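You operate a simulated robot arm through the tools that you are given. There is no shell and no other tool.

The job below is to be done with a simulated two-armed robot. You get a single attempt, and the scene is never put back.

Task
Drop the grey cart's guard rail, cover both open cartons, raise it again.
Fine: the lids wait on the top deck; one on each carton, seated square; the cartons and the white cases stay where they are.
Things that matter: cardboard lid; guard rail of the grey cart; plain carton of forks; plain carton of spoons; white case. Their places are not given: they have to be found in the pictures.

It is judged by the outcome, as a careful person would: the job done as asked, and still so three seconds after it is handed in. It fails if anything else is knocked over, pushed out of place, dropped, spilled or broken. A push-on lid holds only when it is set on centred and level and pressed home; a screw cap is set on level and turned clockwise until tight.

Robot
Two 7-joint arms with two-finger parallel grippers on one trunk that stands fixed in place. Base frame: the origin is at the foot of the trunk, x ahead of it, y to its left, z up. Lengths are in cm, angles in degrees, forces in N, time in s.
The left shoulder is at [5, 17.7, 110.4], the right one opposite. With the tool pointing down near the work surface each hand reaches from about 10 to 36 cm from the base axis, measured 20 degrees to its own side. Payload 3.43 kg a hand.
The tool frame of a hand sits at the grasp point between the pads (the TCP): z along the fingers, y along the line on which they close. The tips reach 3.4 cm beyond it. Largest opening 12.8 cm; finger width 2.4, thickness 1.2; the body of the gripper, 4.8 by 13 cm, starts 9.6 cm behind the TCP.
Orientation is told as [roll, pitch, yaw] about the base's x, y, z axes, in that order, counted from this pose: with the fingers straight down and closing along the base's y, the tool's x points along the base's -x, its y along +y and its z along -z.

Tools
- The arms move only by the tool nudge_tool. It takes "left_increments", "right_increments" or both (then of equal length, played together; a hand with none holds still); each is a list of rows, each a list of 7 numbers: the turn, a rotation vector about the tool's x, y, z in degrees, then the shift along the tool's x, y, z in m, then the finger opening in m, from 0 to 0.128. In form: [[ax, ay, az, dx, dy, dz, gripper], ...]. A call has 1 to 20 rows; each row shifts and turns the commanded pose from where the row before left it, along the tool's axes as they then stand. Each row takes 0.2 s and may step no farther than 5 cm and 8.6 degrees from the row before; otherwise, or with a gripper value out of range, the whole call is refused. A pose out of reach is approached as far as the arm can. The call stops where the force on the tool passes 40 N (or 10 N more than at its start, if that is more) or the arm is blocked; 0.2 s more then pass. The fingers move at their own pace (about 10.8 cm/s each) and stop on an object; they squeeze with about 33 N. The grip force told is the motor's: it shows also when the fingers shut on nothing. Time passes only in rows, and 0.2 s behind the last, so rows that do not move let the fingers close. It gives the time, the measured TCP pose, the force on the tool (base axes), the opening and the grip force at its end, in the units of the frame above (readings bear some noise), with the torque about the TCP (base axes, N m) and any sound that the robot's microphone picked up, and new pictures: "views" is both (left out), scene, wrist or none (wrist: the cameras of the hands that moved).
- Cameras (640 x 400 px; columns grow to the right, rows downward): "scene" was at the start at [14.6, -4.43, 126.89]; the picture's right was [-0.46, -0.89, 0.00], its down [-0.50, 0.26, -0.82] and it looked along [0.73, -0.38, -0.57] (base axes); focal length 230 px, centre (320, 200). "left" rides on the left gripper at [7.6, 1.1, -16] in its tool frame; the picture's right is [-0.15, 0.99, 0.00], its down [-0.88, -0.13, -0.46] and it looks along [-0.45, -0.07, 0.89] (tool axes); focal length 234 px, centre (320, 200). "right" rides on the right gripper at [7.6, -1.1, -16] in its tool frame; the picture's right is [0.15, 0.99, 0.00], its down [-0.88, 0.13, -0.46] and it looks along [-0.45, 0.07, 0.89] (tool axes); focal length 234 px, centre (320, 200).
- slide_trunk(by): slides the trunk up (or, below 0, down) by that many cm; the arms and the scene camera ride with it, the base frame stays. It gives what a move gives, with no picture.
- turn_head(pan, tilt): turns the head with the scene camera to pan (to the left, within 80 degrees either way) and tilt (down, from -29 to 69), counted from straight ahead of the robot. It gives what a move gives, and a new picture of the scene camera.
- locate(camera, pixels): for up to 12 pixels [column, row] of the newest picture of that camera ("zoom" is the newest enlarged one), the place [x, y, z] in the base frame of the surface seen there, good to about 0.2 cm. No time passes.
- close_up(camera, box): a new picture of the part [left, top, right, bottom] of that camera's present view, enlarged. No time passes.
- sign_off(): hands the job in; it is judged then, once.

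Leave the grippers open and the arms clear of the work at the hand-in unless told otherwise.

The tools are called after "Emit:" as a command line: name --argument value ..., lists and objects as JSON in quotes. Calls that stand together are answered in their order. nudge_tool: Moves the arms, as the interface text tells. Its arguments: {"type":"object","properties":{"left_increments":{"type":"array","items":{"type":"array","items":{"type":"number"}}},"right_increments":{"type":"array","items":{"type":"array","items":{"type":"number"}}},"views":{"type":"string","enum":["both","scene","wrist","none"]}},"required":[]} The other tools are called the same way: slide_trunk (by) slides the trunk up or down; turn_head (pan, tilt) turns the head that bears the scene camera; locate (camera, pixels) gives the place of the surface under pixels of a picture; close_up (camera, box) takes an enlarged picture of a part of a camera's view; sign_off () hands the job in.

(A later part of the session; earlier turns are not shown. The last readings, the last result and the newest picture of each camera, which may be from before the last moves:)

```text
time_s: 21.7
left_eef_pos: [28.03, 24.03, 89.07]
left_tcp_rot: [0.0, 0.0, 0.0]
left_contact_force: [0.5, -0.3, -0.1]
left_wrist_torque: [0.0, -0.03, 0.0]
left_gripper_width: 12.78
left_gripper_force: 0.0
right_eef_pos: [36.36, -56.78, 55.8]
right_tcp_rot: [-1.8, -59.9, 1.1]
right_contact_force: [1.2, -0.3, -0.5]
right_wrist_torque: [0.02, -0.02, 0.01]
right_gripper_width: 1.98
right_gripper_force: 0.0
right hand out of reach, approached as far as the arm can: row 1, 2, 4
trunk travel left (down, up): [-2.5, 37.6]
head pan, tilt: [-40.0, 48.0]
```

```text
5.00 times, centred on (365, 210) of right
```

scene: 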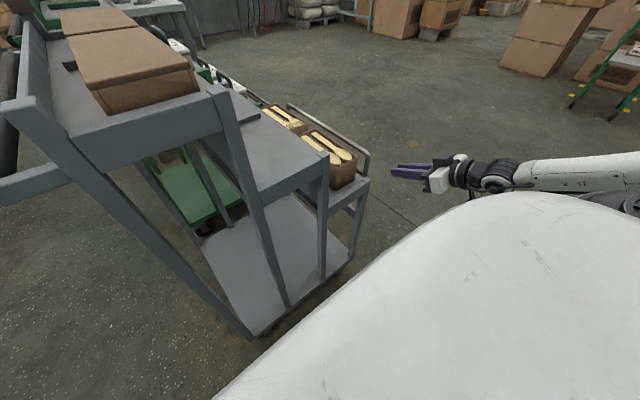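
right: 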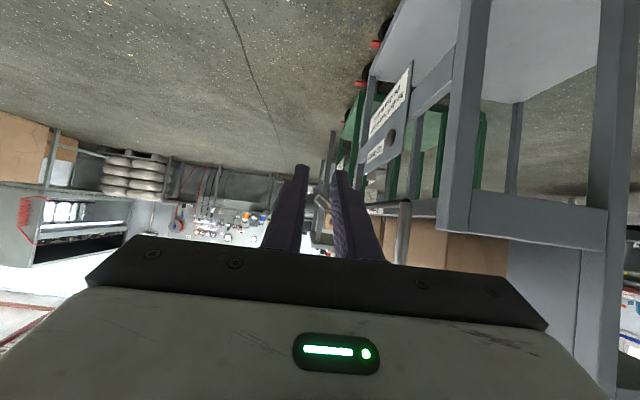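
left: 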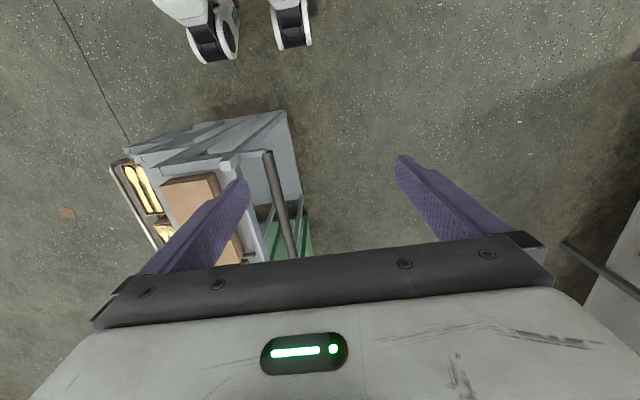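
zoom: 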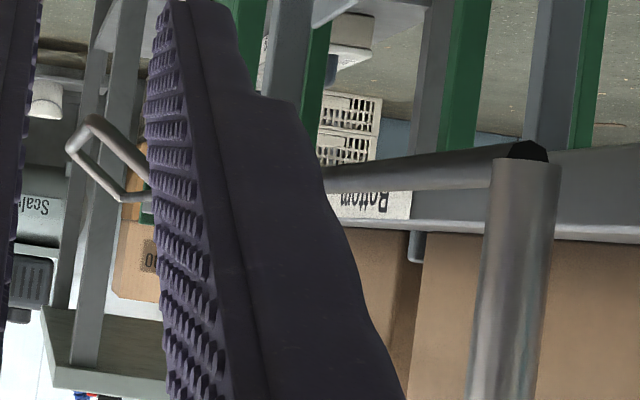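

The rail is a simple closed rectangle: a bottom bar at z≈55 acting as hinge axle, uprights and a top bar, with no catch visible. I'll check how the green cart's lowered rail sits to learn the dropped angle.

Emit:
locate --camera "right" --pixels '[[315, 200], [320, 195], [325, 209], [322, 206], [403, 195], [402, 215], [385, 203], [400, 240]]'

Emit:
locate --camera "scene" --pixels '[[366, 155], [369, 165], [340, 132], [310, 112], [288, 104], [232, 88], [215, 84]]'

Emit:
close_up --camera "scene" --box '[200, 60, 400, 210]'

```text
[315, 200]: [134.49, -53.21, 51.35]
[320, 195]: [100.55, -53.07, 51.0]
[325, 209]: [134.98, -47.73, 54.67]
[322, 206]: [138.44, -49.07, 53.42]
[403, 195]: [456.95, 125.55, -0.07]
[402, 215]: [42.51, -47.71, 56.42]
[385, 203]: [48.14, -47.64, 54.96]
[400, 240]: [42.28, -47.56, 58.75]
```

```text
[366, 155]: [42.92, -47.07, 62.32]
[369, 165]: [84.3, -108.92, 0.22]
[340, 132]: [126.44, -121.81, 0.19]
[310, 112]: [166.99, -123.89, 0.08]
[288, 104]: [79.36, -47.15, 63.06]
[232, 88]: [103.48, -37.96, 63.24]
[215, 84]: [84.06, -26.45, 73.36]
```

```text
2.67 times, centred on (300, 135) of scene
```

zoom: 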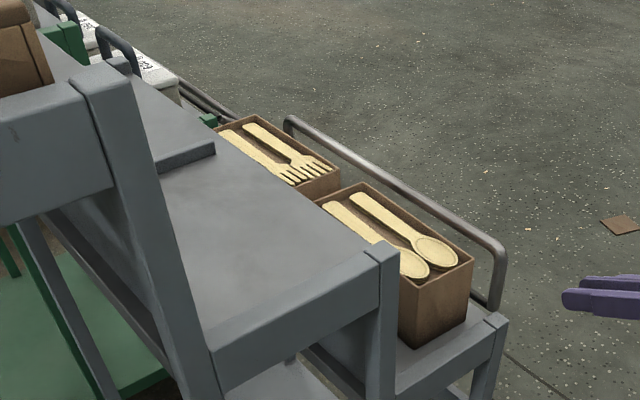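

The green cart's dropped rail lies at y≈−53, z≈51, about 35° below level, with its hinge at y≈−47.6, z≈55. The grey rail stands leaning slightly inward, so it is held by gravity and I'll cage the top bar and lead it outward. First I'll set the pitch to −45, rise, and come over the bar near x=50.

Emit:
nudge_tool --right_increments '[[0, 7.5, 0, 0, 0, 0, 0.026], [0, 7.5, 0, 0, 0, 0, 0.026], [0, 0, 0, -0.0283, 0, -0.0283, 0.026], [0, 0, 0, -0.0283, 0, -0.0283, 0.026], [0, 0, 0, -0.0283, 0, -0.0283, 0.026], [0, 0, 0, -0.0283, 0, -0.0283, 0.026], [0, 0, 0, -0.0283, 0, -0.0283, 0.026], [0, 0, 0, -0.024, 0.024, 0.024, 0.026], [0, 0, 0, -0.024, 0.024, 0.024, 0.026], [0, 0, 0, -0.024, 0.024, 0.024, 0.026], [0, 0, 0, -0.024, 0.024, 0.024, 0.026]]' --views "both"

```text
time_s: 24.1
left_eef_pos: [28.09, 24.07, 89.05]
left_tcp_rot: [-0.1, 0.1, 0.0]
left_contact_force: [0.3, -0.4, 0.2]
left_wrist_torque: [0.02, -0.04, -0.02]
left_gripper_width: 12.79
left_gripper_force: 0.1
right_eef_pos: [50.56, -47.37, 75.61]
right_tcp_rot: [-0.9, -45.1, 0.3]
right_contact_force: [-0.9, 0.8, 0.6]
right_wrist_torque: [0.0, -0.02, 0.02]
right_gripper_width: 2.59
right_gripper_force: 0.1
right hand out of reach, approached as far as the arm can: row 11
trunk travel left (down, up): [-2.5, 37.6]
head pan, tilt: [-40.0, 48.0]
```

scene: 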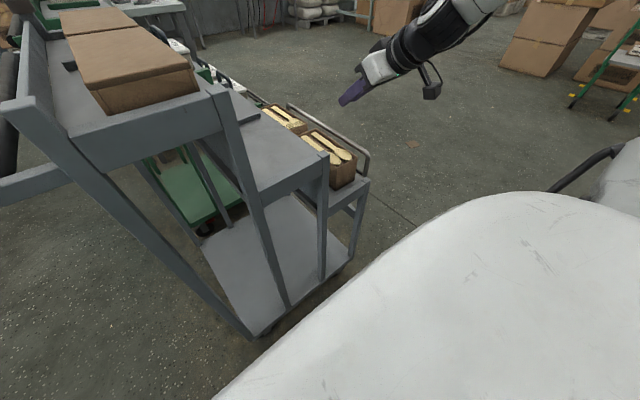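
right: 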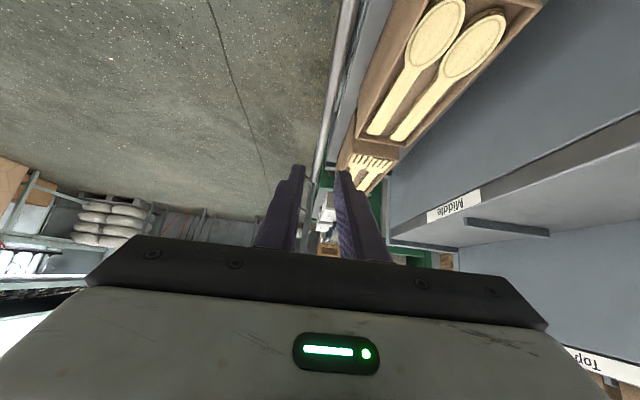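

I'm centred over the bar at y=−47.4, with the fingers 2.6 cm apart. I'll descend so the fingers straddle the top bar (centre z≈62.5), moving slightly back in x.

Emit:
nudge_tool --right_increments '[[0, 0, 0, 0.0268, 0.001, 0.0198, 0.026], [0, 0, 0, 0.0268, 0.001, 0.0198, 0.026], [0, 0, 0, 0.025, 0, 0.0215, 0.026]]' --views "wrist"

```text
time_s: 24.9
left_eef_pos: [28.01, 24.05, 89.03]
left_tcp_rot: [0.0, 0.1, -0.1]
left_contact_force: [0.5, 0.1, 0.5]
left_wrist_torque: [-0.07, 0.01, 0.03]
left_gripper_width: 12.8
left_gripper_force: 0.0
right_eef_pos: [49.39, -47.3, 65.77]
right_tcp_rot: [-1.4, -44.8, 0.4]
right_contact_force: [-0.5, -0.2, 0.0]
right_wrist_torque: [-0.05, 0.03, -0.04]
right_gripper_width: 2.59
right_gripper_force: 0.0
trunk travel left (down, up): [-2.5, 37.6]
head pan, tilt: [-40.0, 48.0]
```

right: 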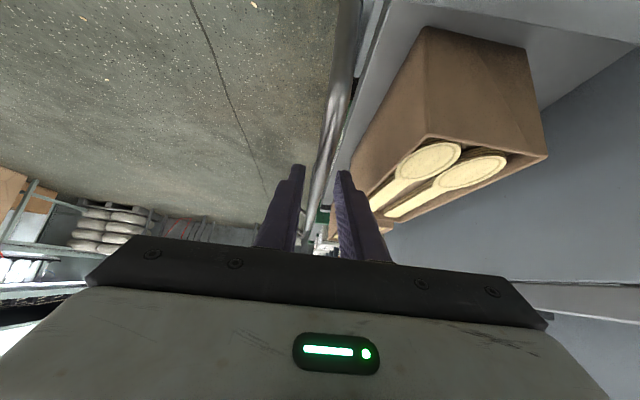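

The bar runs cleanly between the fingers at about (325,175). I'll go down another 3 cm.

Emit:
nudge_tool --right_increments '[[0, 0, 0, 0.0113, 0, 0.0113, 0.026], [0, 0, 0, 0.0113, 0, 0.0113, 0.026]]' --views "wrist"

```text
time_s: 25.5
left_eef_pos: [28.07, 24.13, 89.04]
left_tcp_rot: [0.1, 0.0, 0.1]
left_contact_force: [-1.2, -0.5, -0.2]
left_wrist_torque: [-0.02, -0.01, 0.03]
left_gripper_width: 12.78
left_gripper_force: 0.0
right_eef_pos: [49.21, -47.24, 62.36]
right_tcp_rot: [-1.3, -45.0, 0.4]
right_contact_force: [-0.7, -0.7, -0.5]
right_wrist_torque: [0.0, 0.01, -0.02]
right_gripper_width: 2.62
right_gripper_force: 0.0
trunk travel left (down, up): [-2.5, 37.6]
head pan, tilt: [-40.0, 48.0]
```

right: 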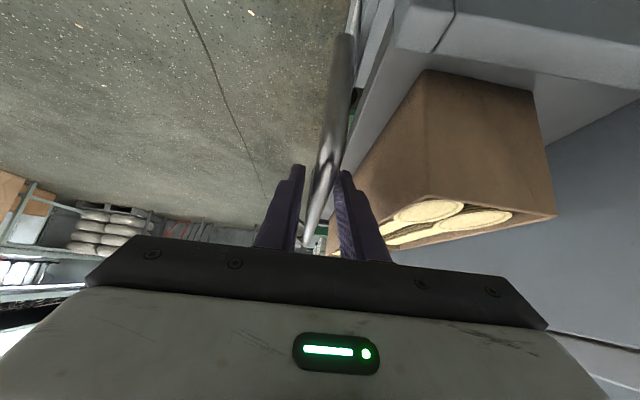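

The fingers straddle the bar at z=62.4. I'll narrow them to a loose cage of 1.4 cm and lead the bar outward and down along its arc, in a first half.

Emit:
nudge_tool --right_increments '[[0, 0, 0, 0, 0, 0, 0.014], [0, 0, 0, 0, 0, 0, 0.014], [0, 0, 0, 0.0011, -0.0156, 0.0011, 0.014], [0, 0, 0, 0.0035, -0.0149, 0.0035, 0.014], [0, 0, 0, 0.0055, -0.0136, 0.0055, 0.014], [0, 0, 0, 0.0074, -0.0116, 0.0074, 0.014]]' --views "both"

```text
time_s: 26.9
left_eef_pos: [27.92, 24.05, 89.11]
left_tcp_rot: [0.0, 0.0, 0.0]
left_contact_force: [0.5, 0.0, 0.3]
left_wrist_torque: [-0.01, 0.0, 0.0]
left_gripper_width: 12.79
left_gripper_force: 0.2
right_eef_pos: [49.19, -52.96, 59.85]
right_tcp_rot: [-1.2, -44.8, 0.3]
right_contact_force: [-0.4, -1.6, -1.1]
right_wrist_torque: [-0.04, 0.03, -0.05]
right_gripper_width: 1.51
right_gripper_force: 0.7
trunk travel left (down, up): [-2.5, 37.6]
head pan, tilt: [-40.0, 48.0]
```

scene: 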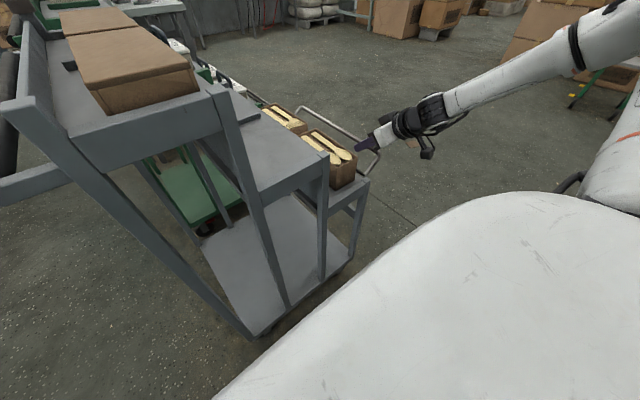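
right: 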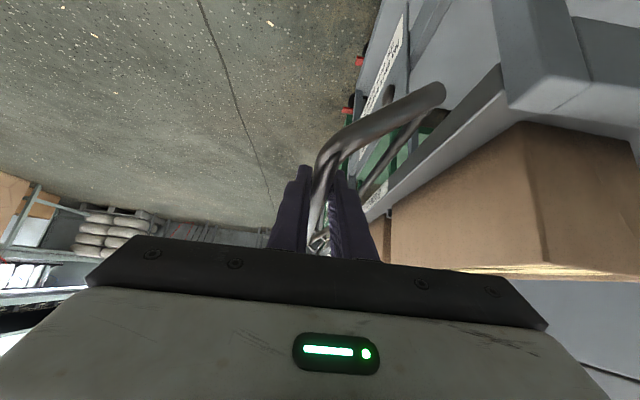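

The rail swings with the fingers at very low force. I'll continue along the arc to about 120°.

Emit:
nudge_tool --right_increments '[[0, 0, 0, 0.009, -0.0093, 0.009, 0.016], [0, 0, 0, 0.0101, -0.0063, 0.0101, 0.016], [0, 0, 0, 0.0109, -0.0033, 0.0109, 0.016], [0, 0, 0, 0.011, 0, 0.011, 0.016], [0, 0, 0, 0.0109, 0.0033, 0.0109, 0.016], [0, 0, 0, 0.0101, 0.0063, 0.0101, 0.016]]' --views "both"

```text
time_s: 28.3
left_eef_pos: [28.03, 24.16, 89.06]
left_tcp_rot: [0.0, 0.0, 0.1]
left_contact_force: [-1.1, 0.1, 0.2]
left_wrist_torque: [0.0, -0.01, 0.0]
left_gripper_width: 12.81
left_gripper_force: 0.0
right_eef_pos: [49.06, -54.12, 51.23]
right_tcp_rot: [-1.6, -44.8, 0.6]
right_contact_force: [-0.1, 8.6, 2.8]
right_wrist_torque: [0.05, 0.03, 0.14]
right_gripper_width: 2.1
right_gripper_force: 4.4
trunk travel left (down, up): [-2.5, 37.6]
head pan, tilt: [-40.0, 48.0]
```

scene: 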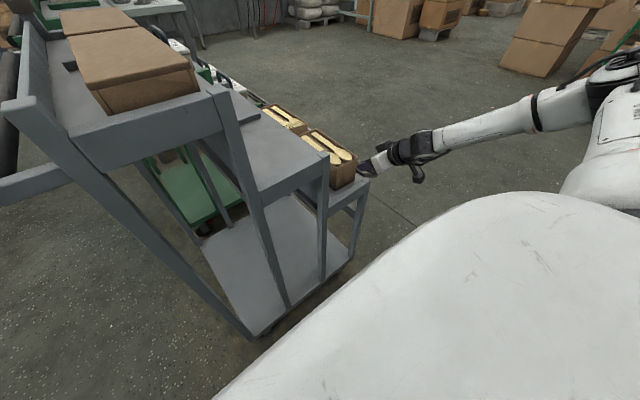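
right: 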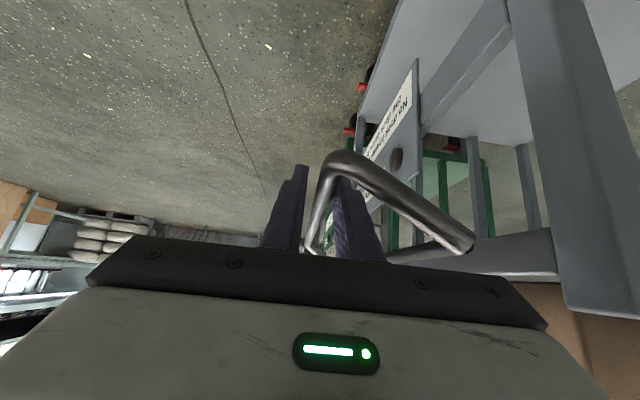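

The rail is down, hanging below level like the green cart's. I'll open the fingers and lift straight up off the bar.

Emit:
nudge_tool --right_increments '[[0, 0, 0, 0, 0, 0, 0.04], [0, 0, 0, 0, 0, 0, 0.04], [0, 0, 0, -0.015, 0, -0.015, 0.04], [0, 0, 0, -0.0236, 0, -0.0236, 0.04], [0, 0, 0, -0.0236, 0, -0.0236, 0.04], [0, 0, 0, -0.0236, 0, -0.0236, 0.04]]' --views "both"

```text
time_s: 29.7
left_eef_pos: [27.9, 24.0, 89.07]
left_tcp_rot: [0.0, 0.0, 0.0]
left_contact_force: [0.3, -0.6, 0.4]
left_wrist_torque: [0.0, -0.02, -0.01]
left_gripper_width: 12.8
left_gripper_force: 0.0
right_eef_pos: [49.24, -53.65, 63.44]
right_tcp_rot: [-1.3, -44.7, 0.3]
right_contact_force: [0.2, -0.7, 0.0]
right_wrist_torque: [-0.01, 0.0, 0.02]
right_gripper_width: 3.96
right_gripper_force: 0.0
trunk travel left (down, up): [-2.5, 37.6]
head pan, tilt: [-40.0, 48.0]
```

scene: 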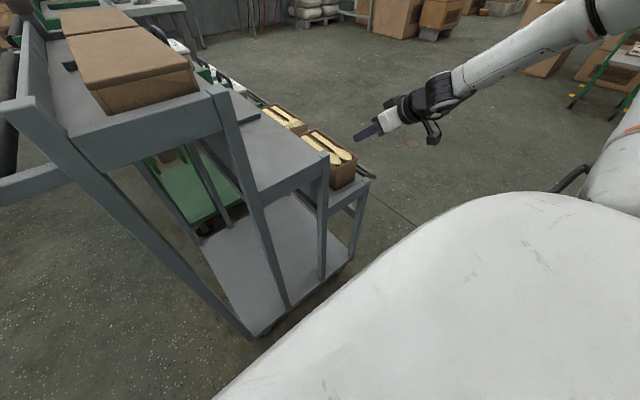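
right: 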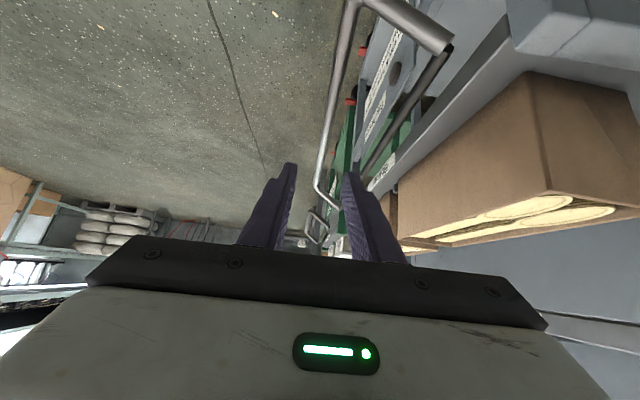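

The rail is down and the hand is free. I'll note the dropped bar's place for later, then raise the trunk 15 cm so the hand works at a comfortable height for the lids.

Emit:
locate --camera "right" --pixels '[[346, 40], [335, 90], [326, 150], [400, 20], [445, 45], [420, 85], [335, 200]]'

Emit:
slide_trunk --by 15

```text
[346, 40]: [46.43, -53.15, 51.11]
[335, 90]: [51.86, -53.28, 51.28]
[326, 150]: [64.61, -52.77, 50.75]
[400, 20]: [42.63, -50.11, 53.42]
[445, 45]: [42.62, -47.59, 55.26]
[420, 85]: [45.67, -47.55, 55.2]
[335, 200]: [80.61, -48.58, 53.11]
```

```text
time_s: 31.5
left_eef_pos: [28.0, 23.98, 104.13]
left_tcp_rot: [0.0, 0.0, 0.0]
left_contact_force: [0.1, -0.1, -0.4]
left_wrist_torque: [0.01, -0.01, 0.02]
left_gripper_width: 12.81
left_gripper_force: 0.2
right_eef_pos: [49.26, -53.63, 78.43]
right_tcp_rot: [-1.4, -44.8, 0.3]
right_contact_force: [0.1, 0.0, -0.1]
right_wrist_torque: [0.03, 0.02, 0.0]
right_gripper_width: 4.0
right_gripper_force: 0.0
trunk travel left (down, up): [-17.5, 22.6]
head pan, tilt: [-40.0, 48.0]
```

I'll lift the right hand to about z=106 and carry it over to the lids at y≈−7.6, opening the fingers to 11 cm on the way.

Emit:
nudge_tool --right_increments '[[0, 0, 0, -0.033, 0, -0.033, 0.04], [0, 0, 0, -0.033, 0, -0.033, 0.04], [0, 0, 0, -0.033, 0, -0.033, 0.04], [0, 0, 0, -0.033, 0, -0.033, 0.04], [0, 0, 0, -0.033, 0, -0.033, 0.04], [0, 0, 0, -0.033, 0, -0.033, 0.04], [0, 0, 0, 0, 0.046, 0, 0.11], [0, 0, 0, 0, 0.046, 0, 0.11], [0, 0, 0, 0, 0.046, 0, 0.11], [0, 0, 0, 0, 0.046, 0, 0.11], [0, 0, 0, 0, 0.046, 0, 0.11], [0, 0, 0, 0, 0.046, 0, 0.11], [0, 0, 0, 0, 0.046, 0, 0.11], [0, 0, 0, 0, 0.046, 0, 0.11], [0, 0, 0, 0, 0.046, 0, 0.11], [0, 0, 0, 0, 0.046, 0, 0.11]]' --views "both"

Emit:
turn_head --pan -20 --tilt 40

```text
time_s: 34.9
left_eef_pos: [27.68, 23.97, 104.15]
left_tcp_rot: [0.1, -0.2, 0.0]
left_contact_force: [0.6, 0.3, -0.3]
left_wrist_torque: [-0.07, -0.03, 0.0]
left_gripper_width: 12.8
left_gripper_force: 0.1
right_eef_pos: [51.0, -19.86, 88.54]
right_tcp_rot: [-2.8, -45.0, -0.3]
right_contact_force: [-20.3, -27.4, 16.9]
right_wrist_torque: [0.78, 0.28, 1.42]
right_gripper_width: 9.36
right_gripper_force: 0.0
right hand out of reach, approached as far as the arm can: row 4, 5, 6, 7, 8, 9, 10, 11
trunk travel left (down, up): [-17.5, 22.6]
head pan, tilt: [-40.0, 48.0]
stopped in row 16 (right hand): the force on the tool passed its limit at 55 N (the readings are from after the stop); the commanded pose is now the measured one
```

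scene: 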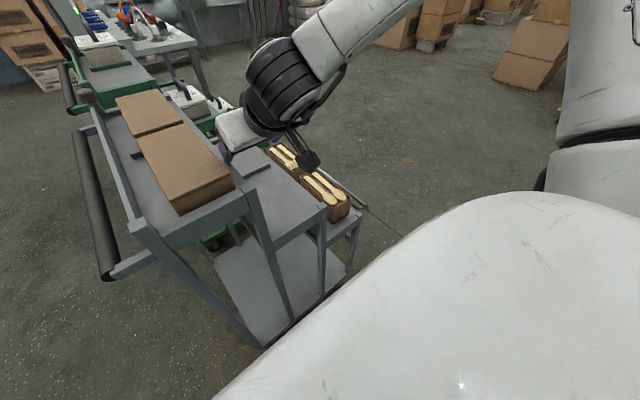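
right: 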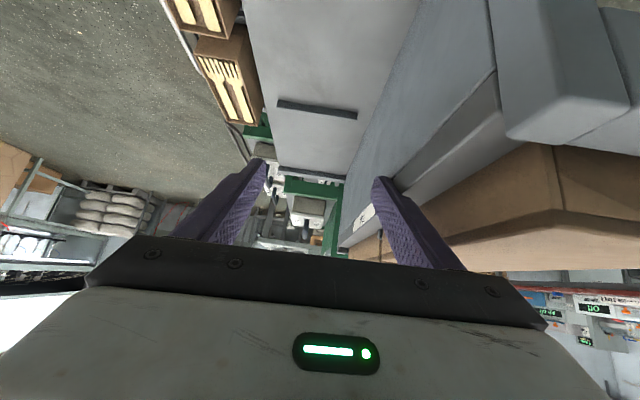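

```text
time_s: 35.7
left_eef_pos: [27.76, 23.92, 104.13]
left_tcp_rot: [0.1, -0.1, 0.1]
left_contact_force: [-0.2, -0.8, -0.5]
left_wrist_torque: [0.0, 0.0, 0.0]
left_gripper_width: 12.78
left_gripper_force: 0.1
right_eef_pos: [51.11, -19.74, 88.4]
right_tcp_rot: [-2.7, -45.1, -0.2]
right_contact_force: [-15.2, -31.2, 15.5]
right_wrist_torque: [0.65, 0.19, 1.16]
right_gripper_width: 9.15
right_gripper_force: 0.0
trunk travel left (down, up): [-17.5, 22.6]
head pan, tilt: [-20.0, 40.0]
```

scene: 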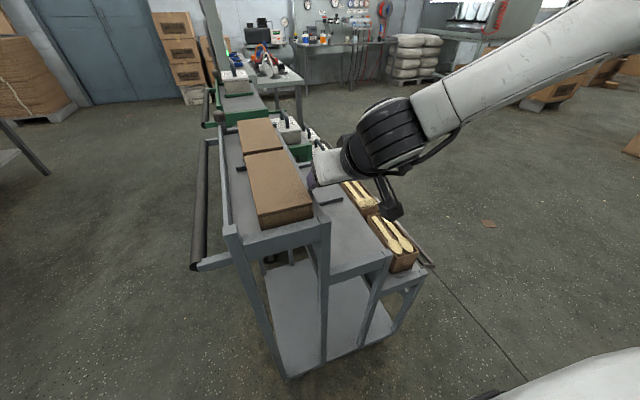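

The hand could not rise to z=106 at that pitch, so a finger pressed on the side of the top deck at y≈−14 and the call stopped. I'll back off in −y and check that nothing shifted.

Emit:
nudge_tool --right_increments '[[0, 0, 0, 0, -0.03, 0, 0.09], [0, 0, 0, 0, -0.03, 0, 0.09]]' --views "both"

Emit:
close_up --camera "scene" --box '[200, 100, 440, 300]'

```text
time_s: 36.3
left_eef_pos: [27.95, 24.03, 104.04]
left_tcp_rot: [-0.1, 0.0, 0.1]
left_contact_force: [0.3, -0.6, -0.2]
left_wrist_torque: [0.01, 0.01, 0.0]
left_gripper_width: 12.81
left_gripper_force: 0.1
right_eef_pos: [51.02, -25.32, 88.63]
right_tcp_rot: [-2.3, -44.9, 0.1]
right_contact_force: [-0.5, 0.4, -0.8]
right_wrist_torque: [0.06, 0.01, -0.03]
right_gripper_width: 9.01
right_gripper_force: 0.2
trunk travel left (down, up): [-17.5, 22.6]
head pan, tilt: [-20.0, 40.0]
```

scene: 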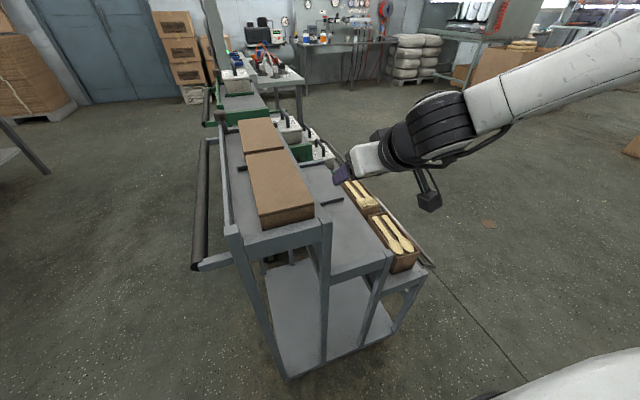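
right: 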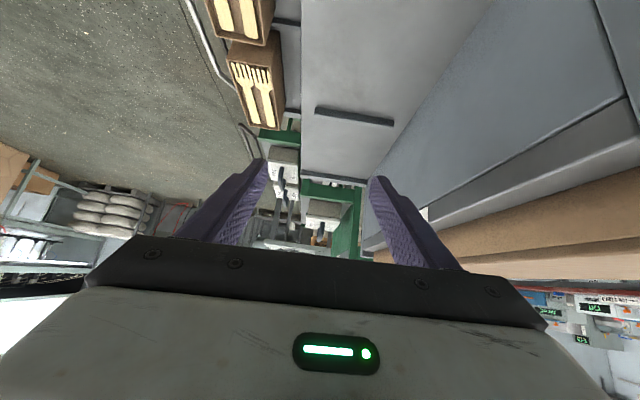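

```text
2.00 times, centred on (320, 200) of scene
```

zoom: 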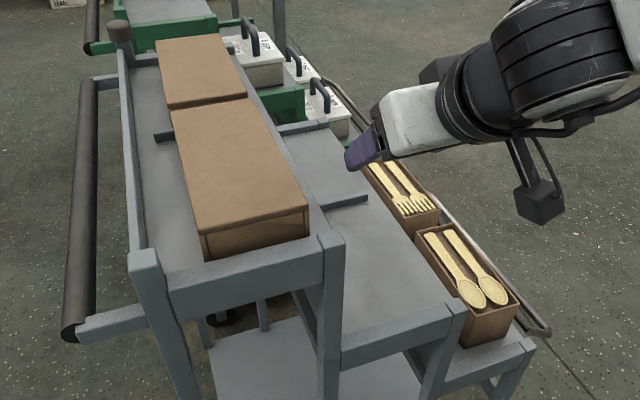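

The contact force is gone. I'll re-measure the lid and carton corners in this zoom to compare with before.

Emit:
locate --camera "zoom" --pixels '[[171, 114], [244, 99], [304, 208], [205, 233], [209, 258], [307, 235], [156, 42], [217, 36], [245, 95], [170, 107], [150, 200], [230, 262]]'

Emit:
locate --camera "zoom" --pixels '[[418, 236], [456, 226], [516, 302], [466, 322], [469, 346], [514, 330], [363, 166], [439, 206], [413, 222], [322, 240], [144, 256], [350, 290]]'

```text
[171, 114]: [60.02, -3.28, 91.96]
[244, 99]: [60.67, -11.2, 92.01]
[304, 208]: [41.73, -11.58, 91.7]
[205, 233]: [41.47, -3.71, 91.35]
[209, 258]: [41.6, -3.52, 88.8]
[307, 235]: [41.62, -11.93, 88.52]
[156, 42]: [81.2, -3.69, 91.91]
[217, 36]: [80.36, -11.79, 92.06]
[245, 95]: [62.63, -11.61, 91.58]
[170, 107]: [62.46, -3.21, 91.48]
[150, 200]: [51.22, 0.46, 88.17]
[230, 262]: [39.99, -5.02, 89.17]
```

```text
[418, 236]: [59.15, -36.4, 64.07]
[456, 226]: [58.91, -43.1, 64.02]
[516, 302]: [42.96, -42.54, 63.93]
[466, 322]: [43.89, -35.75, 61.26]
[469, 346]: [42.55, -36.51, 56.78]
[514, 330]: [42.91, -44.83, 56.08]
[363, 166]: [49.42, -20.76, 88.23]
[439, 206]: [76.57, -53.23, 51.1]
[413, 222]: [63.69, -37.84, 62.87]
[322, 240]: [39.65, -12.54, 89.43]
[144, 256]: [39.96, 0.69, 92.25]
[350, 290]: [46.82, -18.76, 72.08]
```

Nothing moved: lids at x 41.6–60.5 and 62.5–81.2, y −3.2…−12, top z 92; cartons as before. With the hand pitched I need the shoulder higher, so I'll raise the trunk another 15 cm; the hand rides up to z≈103.

Emit:
slide_trunk --by 15

```text
time_s: 38.1
left_eef_pos: [27.96, 23.99, 119.0]
left_tcp_rot: [0.0, 0.0, 0.0]
left_contact_force: [0.0, -0.1, -0.6]
left_wrist_torque: [0.01, 0.0, -0.04]
left_gripper_width: 12.78
left_gripper_force: 0.0
right_eef_pos: [50.86, -25.46, 103.66]
right_tcp_rot: [-2.6, -44.8, 0.0]
right_contact_force: [0.1, -0.9, 0.9]
right_wrist_torque: [0.02, 0.02, -0.01]
right_gripper_width: 8.99
right_gripper_force: 0.2
trunk travel left (down, up): [-32.5, 7.6]
head pan, tilt: [-20.0, 40.0]
```

The hand is at z=103.7, above everything on the top deck. I'll correct the 2.6° roll and move over the near lid's centreline at y=−7.6 with the fingers 11 cm open.

Emit:
nudge_tool --right_increments '[[-2.6, 0, 0, 0, 0, 0, 0.11], [0, 0, 0, 0, 0.0446, 0, 0.11], [0, 0, 0, 0, 0.0446, 0, 0.11], [0, 0, 0, 0, 0.0446, 0, 0.11], [0, 0, 0, 0, 0.0446, 0, 0.11]]' --views "both"

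```text
time_s: 39.3
left_eef_pos: [27.9, 24.06, 119.17]
left_tcp_rot: [0.0, 0.0, 0.0]
left_contact_force: [0.0, -0.9, 0.3]
left_wrist_torque: [0.03, -0.03, 0.02]
left_gripper_width: 12.82
left_gripper_force: 0.2
right_eef_pos: [50.59, -10.07, 104.04]
right_tcp_rot: [0.2, -44.9, 0.0]
right_contact_force: [-0.2, -1.1, 0.1]
right_wrist_torque: [0.04, 0.02, -0.03]
right_gripper_width: 11.02
right_gripper_force: 0.1
right hand out of reach, approached as far as the arm can: row 5
trunk travel left (down, up): [-32.5, 7.6]
head pan, tilt: [-20.0, 40.0]
```

scene: 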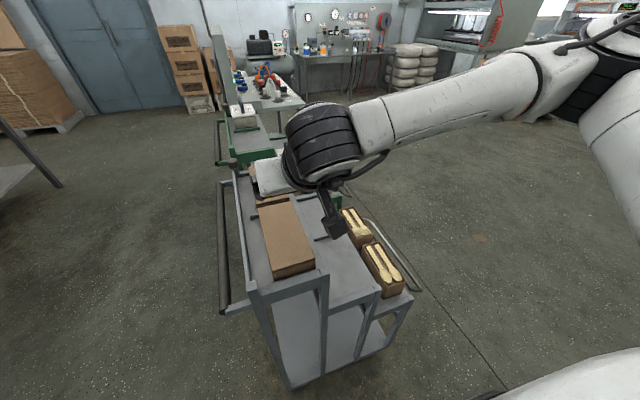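
right: 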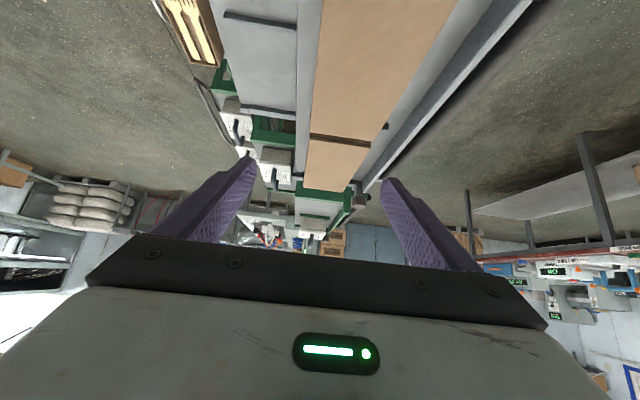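

I'm at the upper reach limit here, at y=−10. Going lower helps, so I'll move down to z≈98 and across to y=−7.6, x≈49.5.

Emit:
nudge_tool --right_increments '[[0, 0, 0, 0.025, 0.0124, 0.0173, 0.11], [0, 0, 0, 0.025, 0.0124, 0.0173, 0.11]]' --views "wrist"

```text
time_s: 39.9
left_eef_pos: [27.94, 24.12, 119.02]
left_tcp_rot: [-0.1, 0.0, 0.0]
left_contact_force: [-0.4, -0.1, -0.2]
left_wrist_torque: [-0.02, 0.02, -0.01]
left_gripper_width: 12.79
left_gripper_force: 0.0
right_eef_pos: [49.3, -11.09, 99.09]
right_tcp_rot: [0.4, -44.9, -0.1]
right_contact_force: [-0.8, -0.6, 0.5]
right_wrist_torque: [-0.01, -0.04, -0.01]
right_gripper_width: 11.01
right_gripper_force: 0.0
right hand out of reach, approached as far as the arm can: row 1, 2
trunk travel left (down, up): [-32.5, 7.6]
head pan, tilt: [-20.0, 40.0]
```

right: 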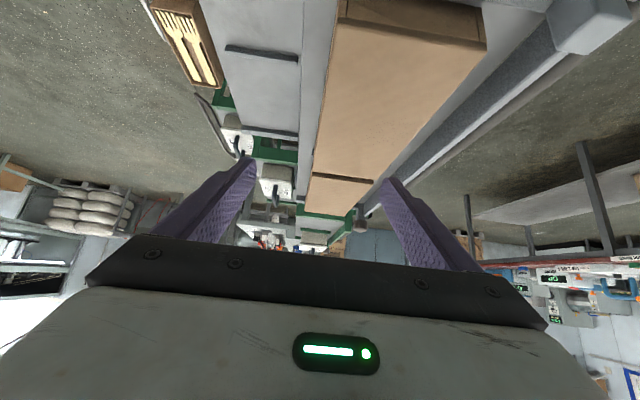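

At this pitch the arm can't go further inward than y≈−11. I'll reduce the pitch to about −20, which should free the wrist, and then move to y=−7.6.

Emit:
nudge_tool --right_increments '[[0, 8, 0, 0, 0, -0.005, 0.11], [0, 8, 0, 0, 0, -0.005, 0.11], [0, 8, 0, 0, 0, -0.005, 0.11], [0, 1, 0, 0, 0.0175, 0, 0.11], [0, 0, 0, 0, 0.0175, 0, 0.11]]' --views "both"

```text
time_s: 41.1
left_eef_pos: [28.1, 24.05, 119.07]
left_tcp_rot: [0.0, 0.0, 0.0]
left_contact_force: [0.0, -0.3, -0.2]
left_wrist_torque: [-0.01, 0.0, 0.02]
left_gripper_width: 12.81
left_gripper_force: 0.1
right_eef_pos: [47.4, -11.08, 100.49]
right_tcp_rot: [0.2, -19.8, 0.1]
right_contact_force: [0.4, -0.9, 0.6]
right_wrist_torque: [0.02, 0.01, 0.04]
right_gripper_width: 11.02
right_gripper_force: 0.0
right hand out of reach, approached as far as the arm can: row 4, 5
trunk travel left (down, up): [-32.5, 7.6]
head pan, tilt: [-20.0, 40.0]
```

scene: 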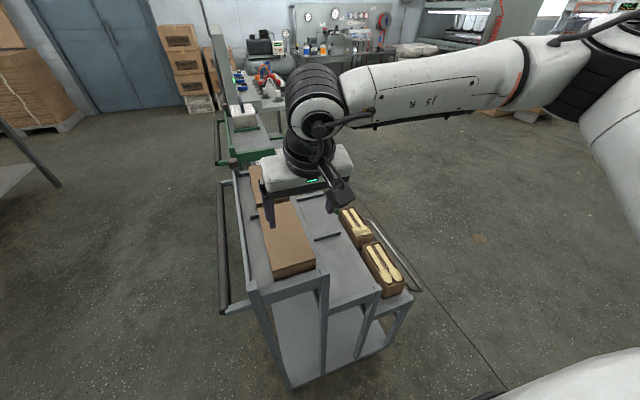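
right: 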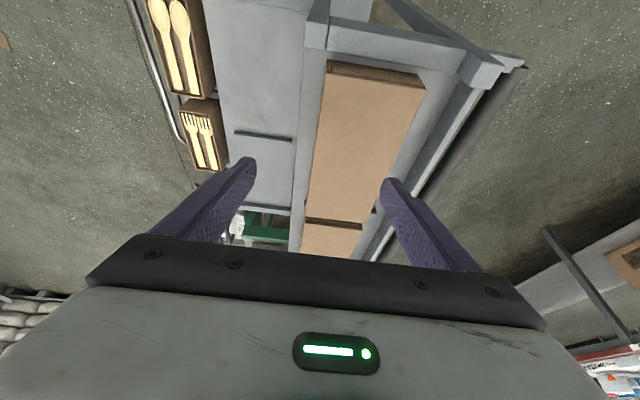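

The same y≈−11 limit holds regardless of pitch, so some joint is at its limit. I'll test whether a little yaw frees it: yaw +16, then a move inward.

Emit:
nudge_tool --right_increments '[[0, 0, -8, 0, 0, 0, 0.11], [0, 0, -8, 0, 0, 0, 0.11], [0, 0, 0, 0, 0.02, 0, 0.11], [0, 0, 0, 0, 0.02, 0, 0.11]]' --views "none"

```text
time_s: 42.1
left_eef_pos: [27.95, 24.21, 119.06]
left_tcp_rot: [-0.1, 0.0, 0.0]
left_contact_force: [-0.4, -1.0, 0.1]
left_wrist_torque: [0.05, 0.0, -0.02]
left_gripper_width: 12.83
left_gripper_force: 0.0
right_eef_pos: [45.44, -10.32, 100.5]
right_tcp_rot: [-5.5, -19.0, 17.1]
right_contact_force: [-0.3, 0.3, 0.7]
right_wrist_torque: [0.01, -0.03, 0.02]
right_gripper_width: 10.96
right_gripper_force: 0.1
right hand out of reach, approached as far as the arm can: row 3, 4
trunk travel left (down, up): [-32.5, 7.6]
head pan, tilt: [-20.0, 40.0]
```

Yaw alone doesn't help. The left hand started at the mirror of such a pose with the tool straight down, so I'll straighten the right tool, pull back to x≈37, and come inward from there to get a better elbow configuration.

Emit:
nudge_tool --right_increments '[[0, 0, 8, 0, 0, 0, 0.11], [0, 0, 8, 0, 0, 0, 0.11], [0, 7, 0, 0.02, 0, -0.01, 0.11], [0, 7, 0, 0.02, 0, -0.01, 0.11], [0, 6, 0, 0.02, 0, -0.01, 0.11], [0, 0, 0, 0.02, 0, 0, 0.11], [0, 0, 0, 0.02, 0, 0, 0.11], [0, 0, 0, 0, 0.02, 0, 0.11], [0, 0, 0, 0, 0.02, 0, 0.11]]' --views "scene"

```text
time_s: 44.1
left_eef_pos: [27.99, 24.09, 118.98]
left_tcp_rot: [-0.1, 0.0, 0.0]
left_contact_force: [-0.3, 0.1, 0.8]
left_wrist_torque: [0.03, 0.02, 0.01]
left_gripper_width: 12.77
left_gripper_force: 0.0
right_eef_pos: [34.71, -9.71, 102.25]
right_tcp_rot: [0.2, 0.1, 0.1]
right_contact_force: [0.2, -0.1, 0.5]
right_wrist_torque: [-0.01, 0.0, 0.01]
right_gripper_width: 11.01
right_gripper_force: 0.1
right hand out of reach, approached as far as the arm can: row 8, 9
trunk travel left (down, up): [-32.5, 7.6]
head pan, tilt: [-20.0, 40.0]
```

scene: 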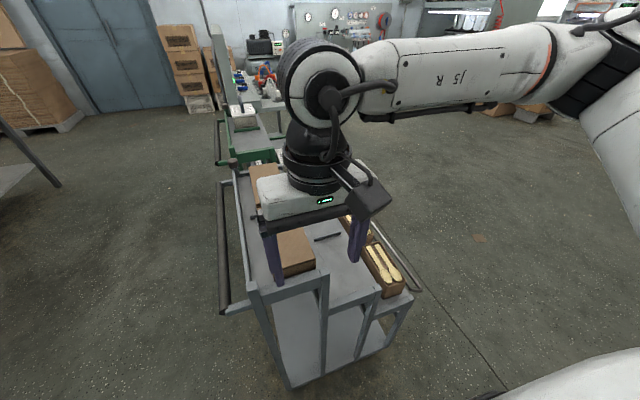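

The elbow sits far out to the right. I'll test whether a higher hand relative to the shoulder allows more inward reach: up 10 cm, then inward.

Emit:
nudge_tool --right_increments '[[0, 0, 0, 0, 0, -0.04, 0.11], [0, 0, 0, 0, 0, -0.04, 0.11], [0, 0, 0, 0, 0, -0.03, 0.11], [0, 0, 0, 0, 0.03, 0, 0.11], [0, 0, 0, 0, 0.03, 0, 0.11]]' --views "none"

```text
time_s: 45.3
left_eef_pos: [27.97, 24.04, 118.95]
left_tcp_rot: [0.0, -0.1, -0.1]
left_contact_force: [-0.2, 0.1, 0.2]
left_wrist_torque: [-0.03, -0.04, -0.01]
left_gripper_width: 12.8
left_gripper_force: 0.0
right_eef_pos: [34.97, -10.82, 112.49]
right_tcp_rot: [0.2, 0.2, 0.1]
right_contact_force: [-0.1, -0.9, 0.0]
right_wrist_torque: [-0.01, 0.01, -0.01]
right_gripper_width: 11.03
right_gripper_force: 0.0
right hand out of reach, approached as far as the arm can: row 2, 3, 4, 5
trunk travel left (down, up): [-32.5, 7.6]
head pan, tilt: [-20.0, 40.0]
```

Higher is no better. The start posture probably had another elbow position, so I'll go back near the right hand's start pose and then try coming inward again from there.

Emit:
nudge_tool --right_increments '[[0, 0, 0, 0.0133, -0.04, -0.0092, 0.11], [0, 0, 0, 0.0133, -0.04, -0.0092, 0.11], [0, 0, 0, 0.0133, -0.04, -0.0092, 0.11], [0, 0, 0, 0.0133, -0.04, -0.0092, 0.11], [0, 0, 0, 0.0133, -0.04, -0.0092, 0.11], [0, 0, 0, 0.0133, -0.04, -0.0092, 0.11], [0, 0, 0, -0.012, 0.04, 0, 0.11], [0, 0, 0, -0.012, 0.04, 0, 0.11], [0, 0, 0, -0.012, 0.04, 0, 0.11], [0, 0, 0, -0.012, 0.04, 0, 0.11], [0, 0, 0, -0.012, 0.04, 0, 0.11], [0, 0, 0, -0.012, 0.04, 0, 0.11], [0, 0, 0, -0.012, 0.04, 0, 0.11]]' --views "scene"

```text
time_s: 48.1
left_eef_pos: [27.99, 24.05, 119.06]
left_tcp_rot: [0.0, 0.0, 0.1]
left_contact_force: [0.0, -0.1, 1.0]
left_wrist_torque: [0.01, -0.04, 0.01]
left_gripper_width: 12.82
left_gripper_force: 0.1
right_eef_pos: [33.72, -11.82, 118.0]
right_tcp_rot: [0.1, 0.0, 0.0]
right_contact_force: [0.0, 0.3, -0.6]
right_wrist_torque: [-0.02, -0.03, 0.0]
right_gripper_width: 11.0
right_gripper_force: 0.1
right hand out of reach, approached as far as the arm can: row 12, 13
trunk travel left (down, up): [-32.5, 7.6]
head pan, tilt: [-20.0, 40.0]
```

scene: 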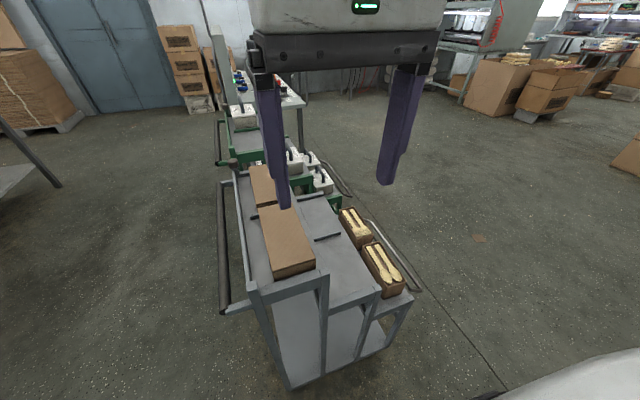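

The inward limit stays at y≈−11 to −12. Before choosing a plan I need the right arm's forward reach, so I'll test high above the cart: y=−25, pitch −45, forward to x≈64 at z≈103.

Emit:
nudge_tool --right_increments '[[0, 0, 0, 0, -0.043, 0, 0.11], [0, 0, 0, 0, -0.043, 0, 0.11], [0, 0, 0, 0, -0.043, 0, 0.11], [0, -7.5, 0, 0, 0, 0, 0.11], [0, -7.5, 0, 0, 0, 0, 0.11], [0, -7.5, 0, 0, 0, 0, 0.11], [0, -7.5, 0, 0, 0, 0, 0.11], [0, -7.5, 0, 0, 0, 0, 0.11], [0, -7.5, 0, 0, 0, 0, 0.11], [0, 0, 0, -0.0133, 0, 0.0398, 0.11], [0, 0, 0, -0.0133, 0, 0.0398, 0.11], [0, 0, 0, -0.0133, 0, 0.0398, 0.11], [0, 0, 0, -0.0133, 0, 0.0398, 0.11], [0, 0, 0, -0.0133, 0, 0.0398, 0.11], [0, 0, 0, -0.0133, 0, 0.0398, 0.11], [0, 0, 0, -0.0133, 0, 0.0398, 0.11], [0, 0, 0, -0.0133, 0, 0.0398, 0.11]]' --views "scene"

```text
time_s: 51.7
left_eef_pos: [28.01, 24.14, 118.93]
left_tcp_rot: [0.0, 0.1, 0.0]
left_contact_force: [0.2, 0.1, 0.7]
left_wrist_torque: [-0.01, 0.01, 0.01]
left_gripper_width: 12.81
left_gripper_force: 0.0
right_eef_pos: [64.04, -24.75, 102.73]
right_tcp_rot: [0.2, -44.8, 0.0]
right_contact_force: [0.5, -0.2, 0.5]
right_wrist_torque: [-0.01, -0.01, 0.0]
right_gripper_width: 11.0
right_gripper_force: 0.0
trunk travel left (down, up): [-32.5, 7.6]
head pan, tilt: [-20.0, 40.0]
```

scene: 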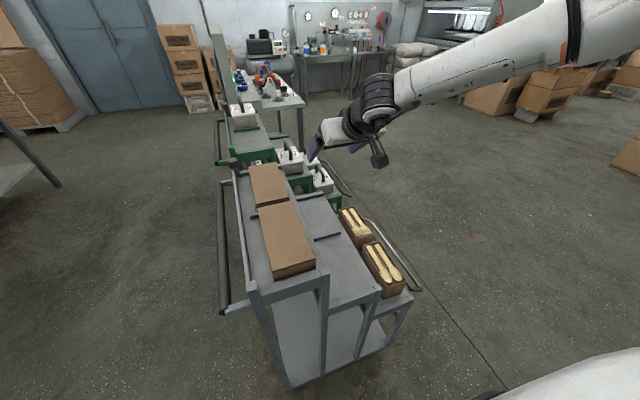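

This reached (64, −24.8, 102.7) fully, so this posture is better. From here I'll test moving inward toward y=−7.6.

Emit:
nudge_tool --right_increments '[[0, 0, 0, 0, 0.043, 0, 0.11], [0, 0, 0, 0, 0.043, 0, 0.11], [0, 0, 0, 0, 0.043, 0, 0.11], [0, 0, 0, 0, 0.043, 0, 0.11]]' --views "both"

```text
time_s: 52.7
left_eef_pos: [28.05, 23.99, 119.11]
left_tcp_rot: [0.0, 0.0, 0.1]
left_contact_force: [0.2, 0.0, -0.1]
left_wrist_torque: [0.01, 0.0, 0.02]
left_gripper_width: 12.8
left_gripper_force: 0.1
right_eef_pos: [60.74, -13.38, 103.64]
right_tcp_rot: [0.2, -44.8, 0.0]
right_contact_force: [0.7, 0.6, -0.6]
right_wrist_torque: [0.05, 0.02, 0.03]
right_gripper_width: 11.0
right_gripper_force: 0.1
right hand out of reach, approached as far as the arm can: row 3, 4
trunk travel left (down, up): [-32.5, 7.6]
head pan, tilt: [-20.0, 40.0]
```

scene: 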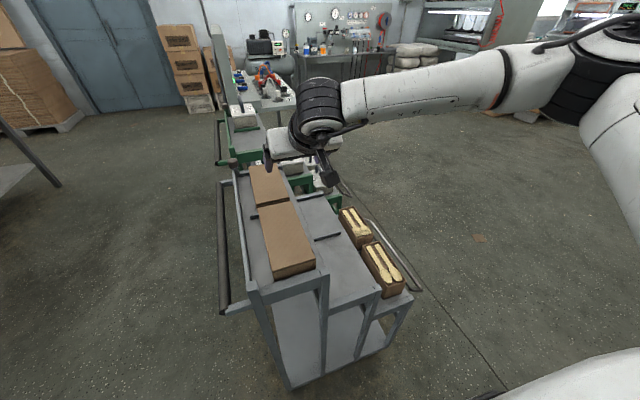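
right: 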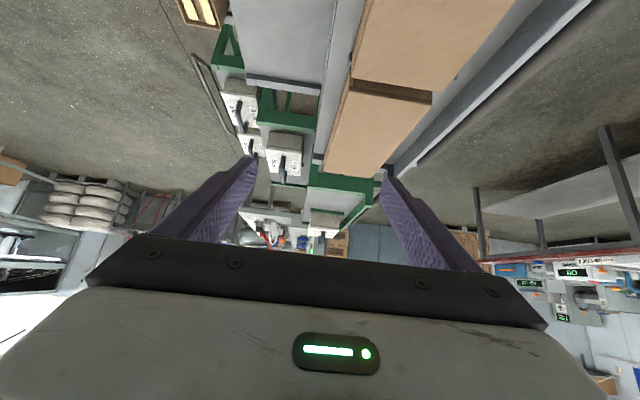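

The right arm's inward limit is y≈−13 here. The left hand started at y=−5.6, so the left arm can work over the top deck and shift the lids toward the right hand. I'll clear the right hand to y≈−40 and test the left hand over the lids.

Emit:
nudge_tool --left_increments '[[0, 0, 0, -0.0243, -0.0371, 0, 0.128], [0, 0, 0, -0.0243, -0.0371, 0, 0.128], [0, 0, 0, -0.0243, -0.0371, 0, 0.128], [0, 0, 0, -0.0243, -0.0371, 0, 0.128], [0, 0, 0, -0.0243, -0.0371, 0, 0.128], [0, 0, 0, -0.0243, -0.0371, 0, 0.128], [0, 0, 0, -0.0243, -0.0371, 0, 0.128]]' --right_increments '[[0, 0, 0, 0.0151, -0.0386, -0.0151, 0.11], [0, 0, 0, 0.0151, -0.0386, -0.0151, 0.11], [0, 0, 0, 0.0151, -0.0386, -0.0151, 0.11], [0, 0, 0, 0.0151, -0.0386, -0.0151, 0.11], [0, 0, 0, 0.0151, -0.0386, -0.0151, 0.11], [0, 0, 0, 0.0151, -0.0386, -0.0151, 0.11], [0, 0, 0, 0.0151, -0.0386, -0.0151, 0.11]]' --views "both"

```text
time_s: 54.3
left_eef_pos: [44.98, -1.75, 119.13]
left_tcp_rot: [0.2, 0.0, 0.0]
left_contact_force: [0.2, -0.5, 0.1]
left_wrist_torque: [-0.01, 0.02, -0.04]
left_gripper_width: 12.78
left_gripper_force: 0.0
right_eef_pos: [45.97, -40.06, 103.95]
right_tcp_rot: [0.2, -44.8, 0.1]
right_contact_force: [-0.3, 0.5, -0.5]
right_wrist_torque: [0.01, -0.06, 0.01]
right_gripper_width: 11.02
right_gripper_force: 0.0
trunk travel left (down, up): [-32.5, 7.6]
head pan, tilt: [-20.0, 40.0]
```

scene: 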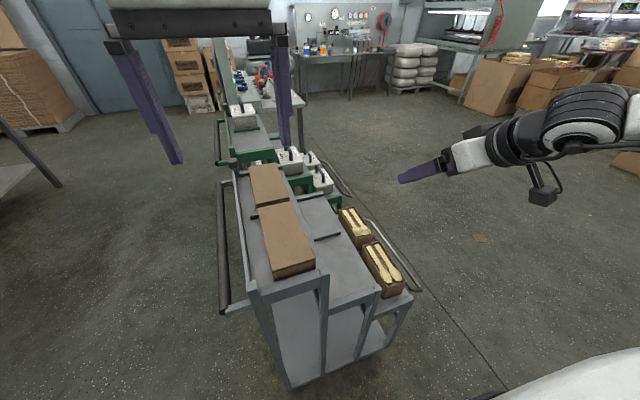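
right: 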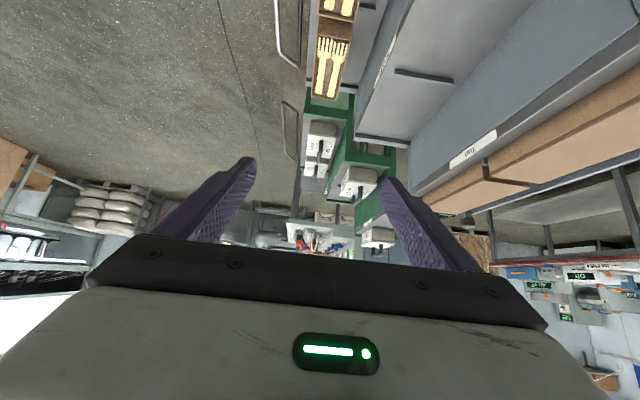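
left: 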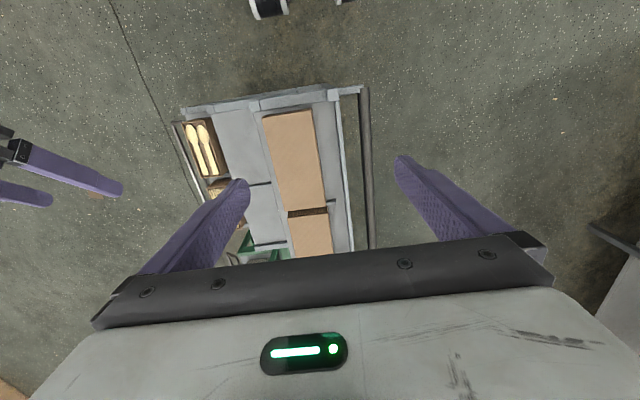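

The left arm reached (45, −1.8, 119) without trouble. I'll test how far right it can go at this height, after shifting the right hand out of the way to y≈−55.

Emit:
nudge_tool --left_increments '[[0, 0, 0, -0.01, 0, 0.03, 0.11], [0, 0, 0, -0.01, 0, 0.03, 0.11], [0, 0, 0, 0, -0.045, 0.01, 0.11], [0, 0, 0, 0, -0.045, 0.01, 0.11], [0, 0, 0, 0, -0.045, 0.01, 0.11], [0, 0, 0, 0, -0.045, 0.01, 0.11]]' --right_increments '[[0, 0, 0, 0.02, -0.035, -0.01, 0.11], [0, 0, 0, 0.02, -0.035, -0.01, 0.11], [0, 0, 0, 0.02, -0.035, -0.01, 0.11], [0, 0, 0, 0.02, -0.035, -0.01, 0.11], [0, 0, 0, 0, 0, 0, 0.11], [0, 0, 0, 0, 0, 0, 0.11]]' --views "both"

```text
time_s: 55.9
left_eef_pos: [49.95, -10.43, 111.96]
left_tcp_rot: [-2.5, 0.1, 5.0]
left_contact_force: [-0.3, 0.3, 0.3]
left_wrist_torque: [0.0, -0.02, 0.01]
left_gripper_width: 11.02
left_gripper_force: 0.1
left hand out of reach, approached as far as the arm can: row 5, 6
right_eef_pos: [39.22, -51.29, 101.42]
right_tcp_rot: [0.1, -44.8, 0.1]
right_contact_force: [-0.1, 0.5, -0.7]
right_wrist_torque: [0.03, 0.04, 0.0]
right_gripper_width: 11.0
right_gripper_force: 0.2
right hand out of reach, approached as far as the arm can: row 4
trunk travel left (down, up): [-32.5, 7.6]
head pan, tilt: [-20.0, 40.0]
stopped in row 6 (left hand): the arm was blocked; the commanded pose is now the measured one
```

scene: 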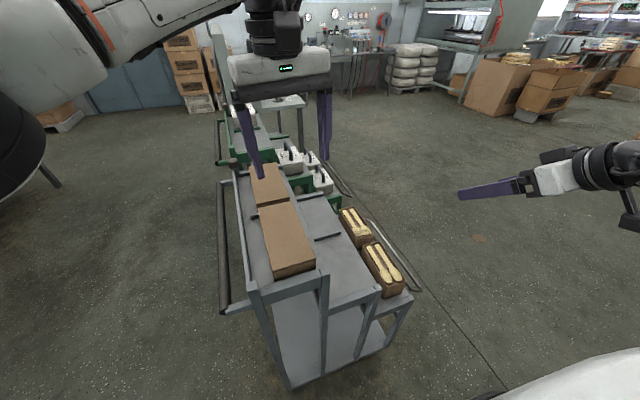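
right: 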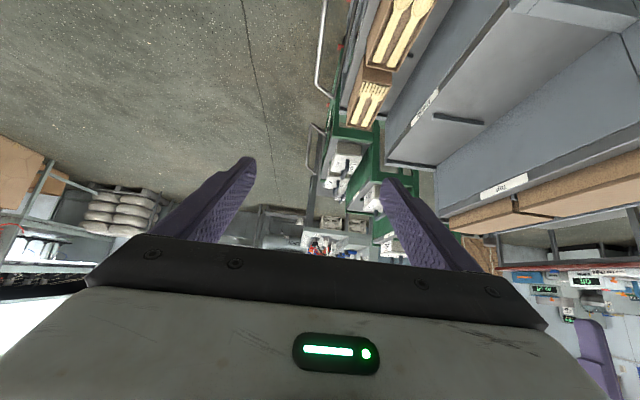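
left: 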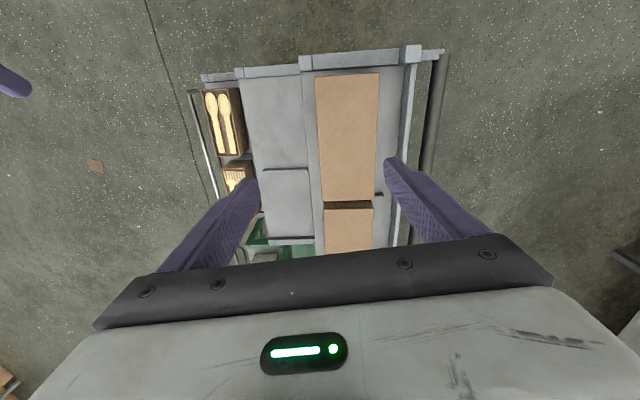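

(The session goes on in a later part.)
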